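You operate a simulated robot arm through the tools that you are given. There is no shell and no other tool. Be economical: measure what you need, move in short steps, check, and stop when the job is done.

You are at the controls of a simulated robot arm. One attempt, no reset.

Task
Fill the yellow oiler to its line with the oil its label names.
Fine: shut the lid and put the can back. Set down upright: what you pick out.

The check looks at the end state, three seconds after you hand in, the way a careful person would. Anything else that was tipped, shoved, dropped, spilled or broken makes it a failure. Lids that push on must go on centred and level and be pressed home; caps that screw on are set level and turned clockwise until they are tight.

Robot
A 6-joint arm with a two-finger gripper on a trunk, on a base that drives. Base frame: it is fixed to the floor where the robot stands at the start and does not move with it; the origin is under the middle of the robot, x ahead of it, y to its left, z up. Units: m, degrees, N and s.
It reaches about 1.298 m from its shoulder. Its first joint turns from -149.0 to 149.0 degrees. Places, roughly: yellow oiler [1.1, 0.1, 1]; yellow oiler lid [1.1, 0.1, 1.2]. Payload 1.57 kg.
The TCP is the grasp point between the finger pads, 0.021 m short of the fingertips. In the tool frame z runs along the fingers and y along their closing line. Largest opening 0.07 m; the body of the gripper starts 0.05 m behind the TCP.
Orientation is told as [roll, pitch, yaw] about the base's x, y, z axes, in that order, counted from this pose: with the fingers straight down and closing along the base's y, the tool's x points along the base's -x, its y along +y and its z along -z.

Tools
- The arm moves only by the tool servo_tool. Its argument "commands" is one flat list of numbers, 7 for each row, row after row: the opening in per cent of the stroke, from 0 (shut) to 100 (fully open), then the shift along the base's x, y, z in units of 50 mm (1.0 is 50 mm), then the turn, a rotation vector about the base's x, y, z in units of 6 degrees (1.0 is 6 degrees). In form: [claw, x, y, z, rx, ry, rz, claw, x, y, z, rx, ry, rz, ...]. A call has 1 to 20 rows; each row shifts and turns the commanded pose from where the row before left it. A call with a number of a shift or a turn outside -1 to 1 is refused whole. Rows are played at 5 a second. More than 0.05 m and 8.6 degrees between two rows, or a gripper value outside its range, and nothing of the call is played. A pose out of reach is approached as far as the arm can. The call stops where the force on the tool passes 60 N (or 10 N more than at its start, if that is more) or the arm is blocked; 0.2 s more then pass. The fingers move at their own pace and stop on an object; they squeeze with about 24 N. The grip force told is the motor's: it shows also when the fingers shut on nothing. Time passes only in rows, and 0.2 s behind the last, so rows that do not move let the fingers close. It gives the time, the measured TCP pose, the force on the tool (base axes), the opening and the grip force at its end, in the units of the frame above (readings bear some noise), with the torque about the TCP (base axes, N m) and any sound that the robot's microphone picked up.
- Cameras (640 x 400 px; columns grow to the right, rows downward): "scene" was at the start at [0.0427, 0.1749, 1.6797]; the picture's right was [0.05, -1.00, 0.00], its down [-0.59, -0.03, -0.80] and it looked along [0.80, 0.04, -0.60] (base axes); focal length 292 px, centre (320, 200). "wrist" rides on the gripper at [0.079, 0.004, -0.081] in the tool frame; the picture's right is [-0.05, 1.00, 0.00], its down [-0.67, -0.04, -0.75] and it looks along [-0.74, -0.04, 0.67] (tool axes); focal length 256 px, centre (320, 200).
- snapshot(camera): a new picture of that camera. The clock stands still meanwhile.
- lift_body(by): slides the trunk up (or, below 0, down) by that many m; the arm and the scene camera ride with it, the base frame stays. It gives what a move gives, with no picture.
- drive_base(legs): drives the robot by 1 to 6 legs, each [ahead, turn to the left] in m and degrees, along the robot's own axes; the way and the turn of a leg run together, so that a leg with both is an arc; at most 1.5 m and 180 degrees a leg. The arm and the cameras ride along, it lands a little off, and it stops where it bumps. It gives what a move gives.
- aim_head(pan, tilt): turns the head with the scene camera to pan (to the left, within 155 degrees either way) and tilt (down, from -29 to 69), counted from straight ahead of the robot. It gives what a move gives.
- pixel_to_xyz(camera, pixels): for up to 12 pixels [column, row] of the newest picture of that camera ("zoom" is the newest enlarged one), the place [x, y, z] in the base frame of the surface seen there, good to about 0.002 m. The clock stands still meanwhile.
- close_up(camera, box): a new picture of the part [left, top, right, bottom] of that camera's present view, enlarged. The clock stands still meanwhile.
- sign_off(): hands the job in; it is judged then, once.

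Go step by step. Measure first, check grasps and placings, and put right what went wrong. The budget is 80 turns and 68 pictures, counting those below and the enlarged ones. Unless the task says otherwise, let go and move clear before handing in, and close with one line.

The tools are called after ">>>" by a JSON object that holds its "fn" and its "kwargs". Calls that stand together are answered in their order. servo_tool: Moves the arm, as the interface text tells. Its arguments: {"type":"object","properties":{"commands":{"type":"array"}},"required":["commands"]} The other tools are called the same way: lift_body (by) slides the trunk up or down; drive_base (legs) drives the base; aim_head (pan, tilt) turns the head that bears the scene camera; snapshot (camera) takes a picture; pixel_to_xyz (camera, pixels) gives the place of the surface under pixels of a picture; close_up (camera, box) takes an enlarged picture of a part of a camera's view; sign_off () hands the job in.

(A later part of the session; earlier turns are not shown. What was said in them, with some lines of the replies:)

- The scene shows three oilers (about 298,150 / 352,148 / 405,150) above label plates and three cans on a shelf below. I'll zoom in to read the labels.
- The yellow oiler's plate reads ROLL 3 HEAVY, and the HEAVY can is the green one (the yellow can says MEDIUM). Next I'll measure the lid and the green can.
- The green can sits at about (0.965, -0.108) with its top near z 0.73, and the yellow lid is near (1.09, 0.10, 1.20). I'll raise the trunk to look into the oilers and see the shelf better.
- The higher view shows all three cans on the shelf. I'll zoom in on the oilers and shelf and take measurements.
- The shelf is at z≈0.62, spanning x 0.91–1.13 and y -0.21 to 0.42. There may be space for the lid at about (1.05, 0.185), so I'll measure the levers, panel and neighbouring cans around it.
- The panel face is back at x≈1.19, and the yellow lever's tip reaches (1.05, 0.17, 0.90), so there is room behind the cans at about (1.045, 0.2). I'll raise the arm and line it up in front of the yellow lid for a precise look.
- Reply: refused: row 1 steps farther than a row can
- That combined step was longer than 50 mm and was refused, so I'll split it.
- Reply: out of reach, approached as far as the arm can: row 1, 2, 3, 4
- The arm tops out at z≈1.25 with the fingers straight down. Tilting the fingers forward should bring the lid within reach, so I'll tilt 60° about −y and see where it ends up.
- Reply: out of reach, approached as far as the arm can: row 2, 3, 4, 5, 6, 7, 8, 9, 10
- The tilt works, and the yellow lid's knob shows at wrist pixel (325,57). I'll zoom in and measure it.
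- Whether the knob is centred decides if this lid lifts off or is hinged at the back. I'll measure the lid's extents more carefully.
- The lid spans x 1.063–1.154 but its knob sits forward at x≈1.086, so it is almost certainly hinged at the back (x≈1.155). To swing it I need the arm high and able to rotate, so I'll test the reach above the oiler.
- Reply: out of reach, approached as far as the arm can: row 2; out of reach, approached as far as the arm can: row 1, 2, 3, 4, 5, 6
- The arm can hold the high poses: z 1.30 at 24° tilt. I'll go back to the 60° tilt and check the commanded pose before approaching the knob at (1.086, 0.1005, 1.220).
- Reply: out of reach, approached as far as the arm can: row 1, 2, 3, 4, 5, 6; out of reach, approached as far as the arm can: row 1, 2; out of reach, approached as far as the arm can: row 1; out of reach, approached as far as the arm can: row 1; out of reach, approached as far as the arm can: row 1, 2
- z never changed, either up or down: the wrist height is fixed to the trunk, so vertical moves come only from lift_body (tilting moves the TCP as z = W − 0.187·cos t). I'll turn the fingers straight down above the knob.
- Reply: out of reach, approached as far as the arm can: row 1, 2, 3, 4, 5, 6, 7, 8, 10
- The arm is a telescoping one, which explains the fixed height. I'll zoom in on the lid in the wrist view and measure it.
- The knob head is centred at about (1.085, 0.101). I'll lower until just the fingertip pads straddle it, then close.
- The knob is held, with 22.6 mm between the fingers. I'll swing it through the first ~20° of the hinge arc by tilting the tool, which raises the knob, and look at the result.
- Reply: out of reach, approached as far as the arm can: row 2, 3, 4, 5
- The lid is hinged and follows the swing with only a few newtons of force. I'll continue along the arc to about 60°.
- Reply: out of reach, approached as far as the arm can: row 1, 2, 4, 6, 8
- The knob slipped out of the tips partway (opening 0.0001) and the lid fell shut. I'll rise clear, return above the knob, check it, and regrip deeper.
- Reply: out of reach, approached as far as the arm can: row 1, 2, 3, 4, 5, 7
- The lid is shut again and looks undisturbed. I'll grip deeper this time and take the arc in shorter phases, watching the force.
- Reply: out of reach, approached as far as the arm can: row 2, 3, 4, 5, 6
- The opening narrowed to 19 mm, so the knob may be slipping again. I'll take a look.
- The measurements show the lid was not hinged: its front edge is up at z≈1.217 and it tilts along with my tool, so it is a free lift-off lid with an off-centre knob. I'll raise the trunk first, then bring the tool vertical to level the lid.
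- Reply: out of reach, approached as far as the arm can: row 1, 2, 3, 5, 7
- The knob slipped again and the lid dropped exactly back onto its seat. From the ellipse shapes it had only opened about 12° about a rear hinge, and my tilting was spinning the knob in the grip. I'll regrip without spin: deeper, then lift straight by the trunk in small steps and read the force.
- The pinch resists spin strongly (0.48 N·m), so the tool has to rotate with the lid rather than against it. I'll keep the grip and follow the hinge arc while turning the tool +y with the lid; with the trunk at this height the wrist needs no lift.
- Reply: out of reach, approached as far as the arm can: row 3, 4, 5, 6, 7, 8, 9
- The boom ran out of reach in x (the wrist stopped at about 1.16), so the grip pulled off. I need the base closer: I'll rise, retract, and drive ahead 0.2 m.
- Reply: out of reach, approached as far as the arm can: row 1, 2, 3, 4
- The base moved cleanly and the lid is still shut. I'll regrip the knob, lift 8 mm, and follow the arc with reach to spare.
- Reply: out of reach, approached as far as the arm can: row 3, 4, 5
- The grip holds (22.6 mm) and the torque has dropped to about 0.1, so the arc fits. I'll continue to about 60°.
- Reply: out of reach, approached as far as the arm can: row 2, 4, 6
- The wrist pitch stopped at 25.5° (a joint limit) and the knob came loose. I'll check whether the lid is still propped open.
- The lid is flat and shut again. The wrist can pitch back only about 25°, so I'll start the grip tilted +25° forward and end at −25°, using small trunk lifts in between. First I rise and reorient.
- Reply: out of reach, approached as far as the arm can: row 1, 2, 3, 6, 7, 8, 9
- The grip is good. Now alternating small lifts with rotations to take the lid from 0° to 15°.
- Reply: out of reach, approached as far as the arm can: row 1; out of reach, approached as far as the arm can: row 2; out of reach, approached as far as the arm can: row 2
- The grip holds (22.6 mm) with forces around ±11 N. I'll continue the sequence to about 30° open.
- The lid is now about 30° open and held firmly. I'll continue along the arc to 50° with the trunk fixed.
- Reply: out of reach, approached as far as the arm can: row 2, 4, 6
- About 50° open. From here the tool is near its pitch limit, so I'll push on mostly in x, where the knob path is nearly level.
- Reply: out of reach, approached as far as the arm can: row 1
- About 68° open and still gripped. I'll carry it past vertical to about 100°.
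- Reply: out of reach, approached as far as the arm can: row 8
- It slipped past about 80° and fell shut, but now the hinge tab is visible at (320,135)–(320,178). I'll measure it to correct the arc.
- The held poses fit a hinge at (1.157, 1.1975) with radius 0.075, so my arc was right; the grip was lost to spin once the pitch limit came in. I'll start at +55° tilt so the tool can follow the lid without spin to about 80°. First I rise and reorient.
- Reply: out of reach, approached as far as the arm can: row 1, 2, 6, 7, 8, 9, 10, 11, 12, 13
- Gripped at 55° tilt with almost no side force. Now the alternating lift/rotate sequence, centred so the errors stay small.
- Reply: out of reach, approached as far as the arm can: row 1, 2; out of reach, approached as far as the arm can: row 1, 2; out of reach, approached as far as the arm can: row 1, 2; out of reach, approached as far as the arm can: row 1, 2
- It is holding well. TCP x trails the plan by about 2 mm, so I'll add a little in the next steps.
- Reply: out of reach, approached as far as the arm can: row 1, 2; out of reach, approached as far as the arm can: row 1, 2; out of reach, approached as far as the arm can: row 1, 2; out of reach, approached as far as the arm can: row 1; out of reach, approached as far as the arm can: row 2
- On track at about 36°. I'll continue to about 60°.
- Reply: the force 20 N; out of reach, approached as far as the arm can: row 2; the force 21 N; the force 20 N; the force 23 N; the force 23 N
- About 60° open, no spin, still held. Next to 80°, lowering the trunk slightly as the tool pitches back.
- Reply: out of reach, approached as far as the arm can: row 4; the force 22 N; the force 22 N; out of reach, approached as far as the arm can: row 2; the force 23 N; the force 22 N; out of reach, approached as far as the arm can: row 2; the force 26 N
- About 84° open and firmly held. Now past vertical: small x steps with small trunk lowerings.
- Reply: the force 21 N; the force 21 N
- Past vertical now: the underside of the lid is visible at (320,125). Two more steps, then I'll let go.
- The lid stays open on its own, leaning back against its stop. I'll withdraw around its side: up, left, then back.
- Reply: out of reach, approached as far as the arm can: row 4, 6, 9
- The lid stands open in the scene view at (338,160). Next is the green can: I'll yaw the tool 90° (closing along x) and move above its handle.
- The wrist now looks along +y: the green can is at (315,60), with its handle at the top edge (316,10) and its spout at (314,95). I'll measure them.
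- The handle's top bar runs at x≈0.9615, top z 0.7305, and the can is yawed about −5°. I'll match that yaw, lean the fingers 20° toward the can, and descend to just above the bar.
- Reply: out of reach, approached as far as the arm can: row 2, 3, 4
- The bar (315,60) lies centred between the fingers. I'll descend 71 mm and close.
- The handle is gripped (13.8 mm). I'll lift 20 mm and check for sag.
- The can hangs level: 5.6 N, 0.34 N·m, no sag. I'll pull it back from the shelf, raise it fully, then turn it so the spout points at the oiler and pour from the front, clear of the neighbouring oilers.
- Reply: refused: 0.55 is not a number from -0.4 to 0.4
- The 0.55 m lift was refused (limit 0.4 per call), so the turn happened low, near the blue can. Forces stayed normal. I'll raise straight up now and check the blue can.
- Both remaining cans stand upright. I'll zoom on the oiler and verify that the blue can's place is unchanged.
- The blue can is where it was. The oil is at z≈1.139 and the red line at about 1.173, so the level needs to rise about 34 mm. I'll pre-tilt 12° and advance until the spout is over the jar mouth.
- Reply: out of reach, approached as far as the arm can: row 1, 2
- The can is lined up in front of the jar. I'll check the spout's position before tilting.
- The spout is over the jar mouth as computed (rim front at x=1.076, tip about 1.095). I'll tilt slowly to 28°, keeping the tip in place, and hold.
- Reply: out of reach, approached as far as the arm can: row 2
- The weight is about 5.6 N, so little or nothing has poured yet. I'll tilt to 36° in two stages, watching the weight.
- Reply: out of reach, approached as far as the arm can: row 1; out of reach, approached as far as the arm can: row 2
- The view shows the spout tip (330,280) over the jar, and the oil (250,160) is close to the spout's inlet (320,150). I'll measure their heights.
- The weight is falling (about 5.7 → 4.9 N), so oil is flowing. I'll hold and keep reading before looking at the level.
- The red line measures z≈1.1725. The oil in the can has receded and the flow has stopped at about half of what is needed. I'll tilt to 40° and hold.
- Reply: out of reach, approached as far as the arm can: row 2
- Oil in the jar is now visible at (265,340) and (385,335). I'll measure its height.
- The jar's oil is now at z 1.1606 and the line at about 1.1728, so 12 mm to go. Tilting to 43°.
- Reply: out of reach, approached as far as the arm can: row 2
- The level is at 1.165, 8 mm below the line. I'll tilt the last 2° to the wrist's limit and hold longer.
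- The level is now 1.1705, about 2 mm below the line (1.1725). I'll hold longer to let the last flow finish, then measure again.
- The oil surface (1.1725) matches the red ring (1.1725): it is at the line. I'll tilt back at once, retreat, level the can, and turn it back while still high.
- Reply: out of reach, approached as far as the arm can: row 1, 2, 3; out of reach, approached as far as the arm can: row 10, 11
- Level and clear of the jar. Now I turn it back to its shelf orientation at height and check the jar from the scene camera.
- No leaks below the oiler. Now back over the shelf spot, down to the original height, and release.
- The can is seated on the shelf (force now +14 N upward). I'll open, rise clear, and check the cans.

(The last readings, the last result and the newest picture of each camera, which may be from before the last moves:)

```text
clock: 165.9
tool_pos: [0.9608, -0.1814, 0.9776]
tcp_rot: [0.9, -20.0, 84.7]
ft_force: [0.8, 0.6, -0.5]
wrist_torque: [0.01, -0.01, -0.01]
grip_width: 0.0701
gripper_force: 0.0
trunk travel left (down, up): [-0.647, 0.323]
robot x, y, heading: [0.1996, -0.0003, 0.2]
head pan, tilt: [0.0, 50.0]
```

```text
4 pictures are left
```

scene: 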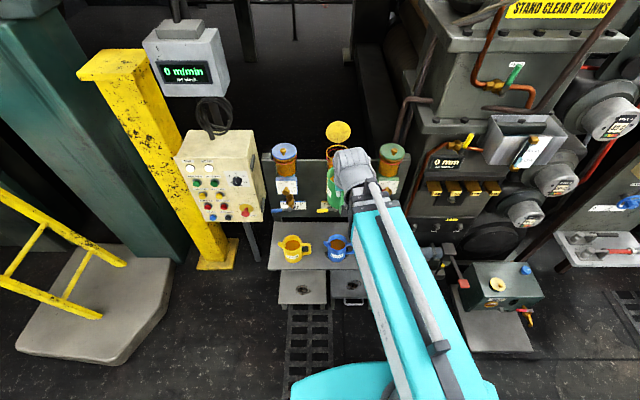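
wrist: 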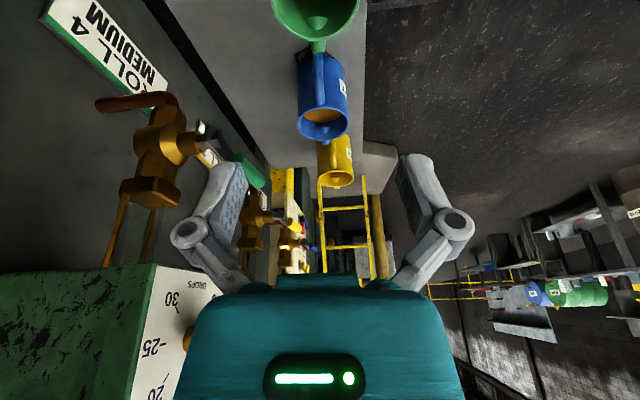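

The cans are all in place. I'll verify the green can's rim by measurement, then raise the arm and bring it around to the back of the open lid by the same path it left.

>>> {"fn": "pixel_to_xyz", "kwargs": {"camera": "wrist", "pixels": [[318, 40], [318, 20], [278, 5], [357, 5], [318, 50], [322, 125]]}}

>>> {"fn": "lift_body", "kwargs": {"by": 0.322}}

>>> {"fn": "servo_tool", "kwargs": {"commands": [100, -0.133, 0.532, 0, 0, 0, -0.94, 100, -0.133, 0.532, 0, 0, 0, -0.94, 100, -0.133, 0.532, 0, 0, 0, -0.94, 100, -0.133, 0.532, 0, 0, 0, -0.94, 100, -0.133, 0.532, 0, 0, 0, -0.94, 100, -0.133, 0.532, 0, 0, 0, -0.94, 100, -0.133, 0.532, 0, 0, 0, -0.94, 100, -0.133, 0.532, 0, 0, 0, -0.94, 100, -0.133, 0.532, 0, 0, 0, -0.94, 100, -0.133, 0.532, 0, 0, 0, -0.94, 100, -0.133, 0.532, 0, 0, 0, -0.94, 100, -0.133, 0.532, 0, 0, 0, -0.94, 100, -0.133, 0.532, 0, 0, 0, -0.94, 100, -0.133, 0.532, 0, 0, 0, -0.94, 100, -0.133, 0.532, 0, 0, 0, -0.94]}}

>>> {"fn": "servo_tool", "kwargs": {"commands": [100, 0.857, 0, 0, 0, 0.93, 0, 100, 0.857, 0, 0, 0, 0.93, 0, 100, 0.857, 0, 0, 0, 0.93, 0, 100, 0.857, 0, 0, 0, 0.93, 0, 100, 0.857, 0, 0, 0, 0.93, 0, 100, 0.857, 0, 0, 0, 0.93, 0, 100, 0.857, 0, 0, 0, 0.93, 0, 100, 0.857, 0, 0, 0, 0.93, 0]}}

```text
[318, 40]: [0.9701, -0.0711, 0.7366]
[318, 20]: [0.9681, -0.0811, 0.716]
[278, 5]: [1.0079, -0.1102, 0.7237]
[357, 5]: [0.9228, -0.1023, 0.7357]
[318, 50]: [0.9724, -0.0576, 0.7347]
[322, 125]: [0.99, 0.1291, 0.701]
```

```text
clock: 169.1
tool_pos: [0.9616, -0.1821, 1.2998]
tcp_rot: [0.9, -20.0, 84.7]
ft_force: [-0.9, 0.1, 0.1]
wrist_torque: [0.01, 0.02, 0.03]
grip_width: 0.0699
gripper_force: 0.0
trunk travel left (down, up): [-0.969, 0.001]
robot x, y, heading: [0.2051, 0.0009, 0.1]
head pan, tilt: [0.0, 50.0]
```

```text
clock: 172.2
tool_pos: [0.8617, 0.2204, 1.3001]
tcp_rot: [0.8, -20.0, 0.1]
ft_force: [0.8, 0.2, -0.3]
wrist_torque: [-0.02, 0.02, -0.01]
grip_width: 0.0699
gripper_force: 0.1
trunk travel left (down, up): [-0.969, 0.001]
robot x, y, heading: [0.1984, -0.0002, 0.3]
head pan, tilt: [0.0, 50.0]
```

```text
clock: 174.1
tool_pos: [1.206, 0.2196, 1.3049]
tcp_rot: [1.0, 24.9, 0.1]
ft_force: [0.5, 0.1, -0.5]
wrist_torque: [0.02, 0.02, -0.02]
grip_width: 0.0702
gripper_force: 0.0
out of reach, approached as far as the arm can: row 1, 3, 6, 7, 8
trunk travel left (down, up): [-0.969, 0.001]
robot x, y, heading: [0.2009, -0.0021, 0.2]
head pan, tilt: [0.0, 50.0]
```

The green can's rim is where it started (front x 0.923, z 0.736). Now I slide in behind the open lid, lower, and pull it gently forward past vertical.

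>>> {"fn": "servo_tool", "kwargs": {"commands": [100, 0.08, -0.8, 0, 0, 0, 0, 100, 0.08, -0.8, 0, 0, 0, 0, 100, 0, -0.79, 0, 0, 0, 0, 100, 0, 0, 0, 0, 0, 0]}}

>>> {"fn": "lift_body", "kwargs": {"by": -0.04}}

>>> {"fn": "servo_tool", "kwargs": {"commands": [100, -0.2, 0, 0, 0, 0, 0, 100, -0.2, 0, 0, 0, 0, 0, 100, -0.2, 0, 0, 0, 0, 0, 100, -0.2, 0, 0, 0, 0, 0, 100, -0.2, 0, 0, 0, 0, 0]}}

>>> {"fn": "servo_tool", "kwargs": {"commands": [100, -0.15, 0, 0, 0, 0, 0, 100, -0.15, 0, 0, 0, 0, 0, 100, -0.15, 0, 0, 0, 0, 0, 100, -0.15, 0, 0, 0, 0, 0]}}

>>> {"fn": "snapshot", "kwargs": {"camera": "wrist"}}

```text
clock: 175.1
tool_pos: [1.2118, 0.0964, 1.3047]
tcp_rot: [0.9, 24.6, 0.1]
ft_force: [-0.9, 0.4, -0.5]
wrist_torque: [-0.01, 0.01, -0.01]
grip_width: 0.0699
gripper_force: 0.0
out of reach, approached as far as the arm can: row 2, 3
trunk travel left (down, up): [-0.969, 0.001]
robot x, y, heading: [0.2005, -0.0002, 0.0]
head pan, tilt: [0.0, 50.0]
```

```text
clock: 175.9
tool_pos: [1.2119, 0.096, 1.2659]
tcp_rot: [1.0, 24.7, 0.1]
ft_force: [0.1, -0.1, -0.2]
wrist_torque: [-0.04, 0.01, 0.02]
grip_width: 0.0703
gripper_force: 0.0
trunk travel left (down, up): [-0.929, 0.041]
robot x, y, heading: [0.2038, -0.0006, 0.1]
head pan, tilt: [0.0, 50.0]
```

```text
clock: 177.1
tool_pos: [1.1608, 0.0954, 1.2646]
tcp_rot: [0.9, 24.6, 0.2]
ft_force: [0.0, 0.2, 0.2]
wrist_torque: [-0.01, 0.03, 0.01]
grip_width: 0.0698
gripper_force: 0.1
trunk travel left (down, up): [-0.929, 0.041]
robot x, y, heading: [0.2041, 0.0053, 0.3]
head pan, tilt: [0.0, 50.0]
```

```text
clock: 178.1
tool_pos: [1.1325, 0.0964, 1.265]
tcp_rot: [0.9, 24.6, 0.1]
ft_force: [0.1, -0.9, 0.3]
wrist_torque: [-0.02, -0.02, -0.05]
grip_width: 0.0704
gripper_force: 0.2
trunk travel left (down, up): [-0.929, 0.041]
robot x, y, heading: [0.2005, 0.0019, 0.2]
head pan, tilt: [0.0, 50.0]
```

```text
3 pictures are left
```

wrist: 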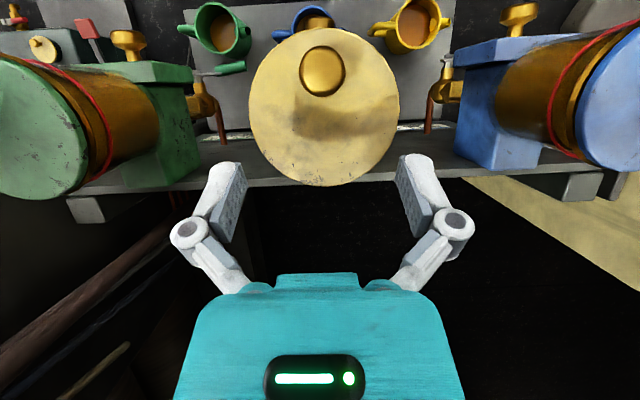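

The lid has swung shut. I'll check that it is level and fully down.

>>> {"fn": "pixel_to_xyz", "kwargs": {"camera": "wrist", "pixels": [[320, 33], [262, 100], [390, 100], [320, 180], [325, 70], [325, 130], [215, 40], [415, 30], [312, 22]]}}

```text
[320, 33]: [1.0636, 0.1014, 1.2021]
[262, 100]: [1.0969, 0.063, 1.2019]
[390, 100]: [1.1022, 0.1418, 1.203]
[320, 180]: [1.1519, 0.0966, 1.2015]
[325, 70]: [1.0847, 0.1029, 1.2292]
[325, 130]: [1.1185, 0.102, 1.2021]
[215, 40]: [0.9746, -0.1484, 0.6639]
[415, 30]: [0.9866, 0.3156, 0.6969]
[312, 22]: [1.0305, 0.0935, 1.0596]
```

The lid is level at z 1.202 all round, exactly as at the start. I'll back away and take a last look at the scene.

>>> {"fn": "lift_body", "kwargs": {"by": 0.04}}

>>> {"fn": "servo_tool", "kwargs": {"commands": [100, -0.9, 0, 0, 0, -0.5, 0, 100, -0.9, 0, 0, 0, -0.5, 0, 100, -0.9, 0, 0, 0, -0.5, 0, 100, -0.9, 0, 0, 0, -0.5, 0, 100, -0.9, 0, 0, 0, -0.5, 0, 100, -0.9, -0.3, 0, 0, -0.5, 0, 100, -0.7, -0.6, 0, 0, -0.5, 0, 100, 0, -0.9, 0, 0, -0.5, 0, 100, 0, -0.9, 0, 0, 0, 0, 100, 0, -0.9, 0, 0, 0, 0, 100, 0, -0.9, 0, 0, 0, 0, 100, 0, -0.9, 0, 0, 0, 0]}}

>>> {"fn": "snapshot", "kwargs": {"camera": "scene"}}

>>> {"fn": "close_up", "kwargs": {"camera": "scene", "box": [260, 130, 420, 230]}}

```text
clock: 178.9
tool_pos: [1.132, 0.0956, 1.3044]
tcp_rot: [0.8, 24.6, 0.1]
ft_force: [-0.6, -0.5, -0.1]
wrist_torque: [0.02, -0.01, 0.02]
grip_width: 0.0699
gripper_force: 0.0
trunk travel left (down, up): [-0.969, 0.001]
robot x, y, heading: [0.2063, -0.0015, -0.1]
head pan, tilt: [0.0, 50.0]
```

```text
clock: 181.5
tool_pos: [0.827, -0.1752, 1.288]
tcp_rot: [1.1, 0.6, 0.1]
ft_force: [0.4, -0.3, 0.4]
wrist_torque: [0.02, 0.0, -0.02]
grip_width: 0.0699
gripper_force: 0.0
out of reach, approached as far as the arm can: row 1, 2, 4, 5, 7, 12
trunk travel left (down, up): [-0.969, 0.001]
robot x, y, heading: [0.2014, -0.001, 0.0]
head pan, tilt: [0.0, 50.0]
```

```text
2 pictures are left
```

scene: 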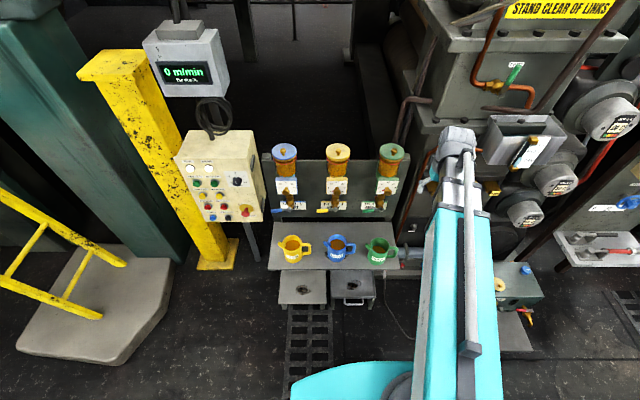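

```text
4.00 times, centred on (340, 180) of scene
5 turns are left
```

zoom: 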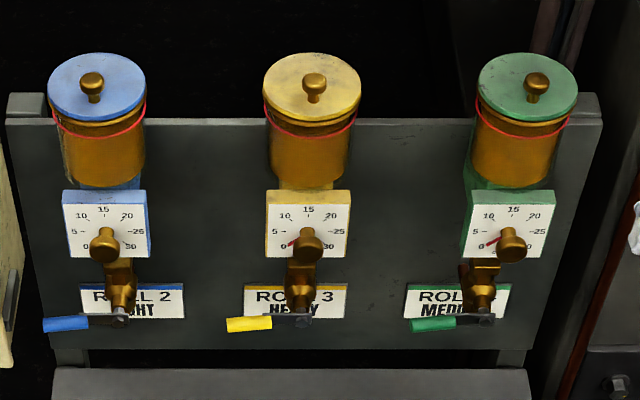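

The yellow oiler (312,130) is now filled to its red ring like its neighbours. Its lid is shut, the three cans stand upright on the shelf, and nothing is spilled. Handing in.

>>> {"fn": "sign_off", "kwargs": {}}

```text
The job is handed in.
```

I filled the yellow oiler to its red line with HEAVY oil from the green can, shut its lid and set the can back upright in its place. I saw no spills, and the arm is clear.
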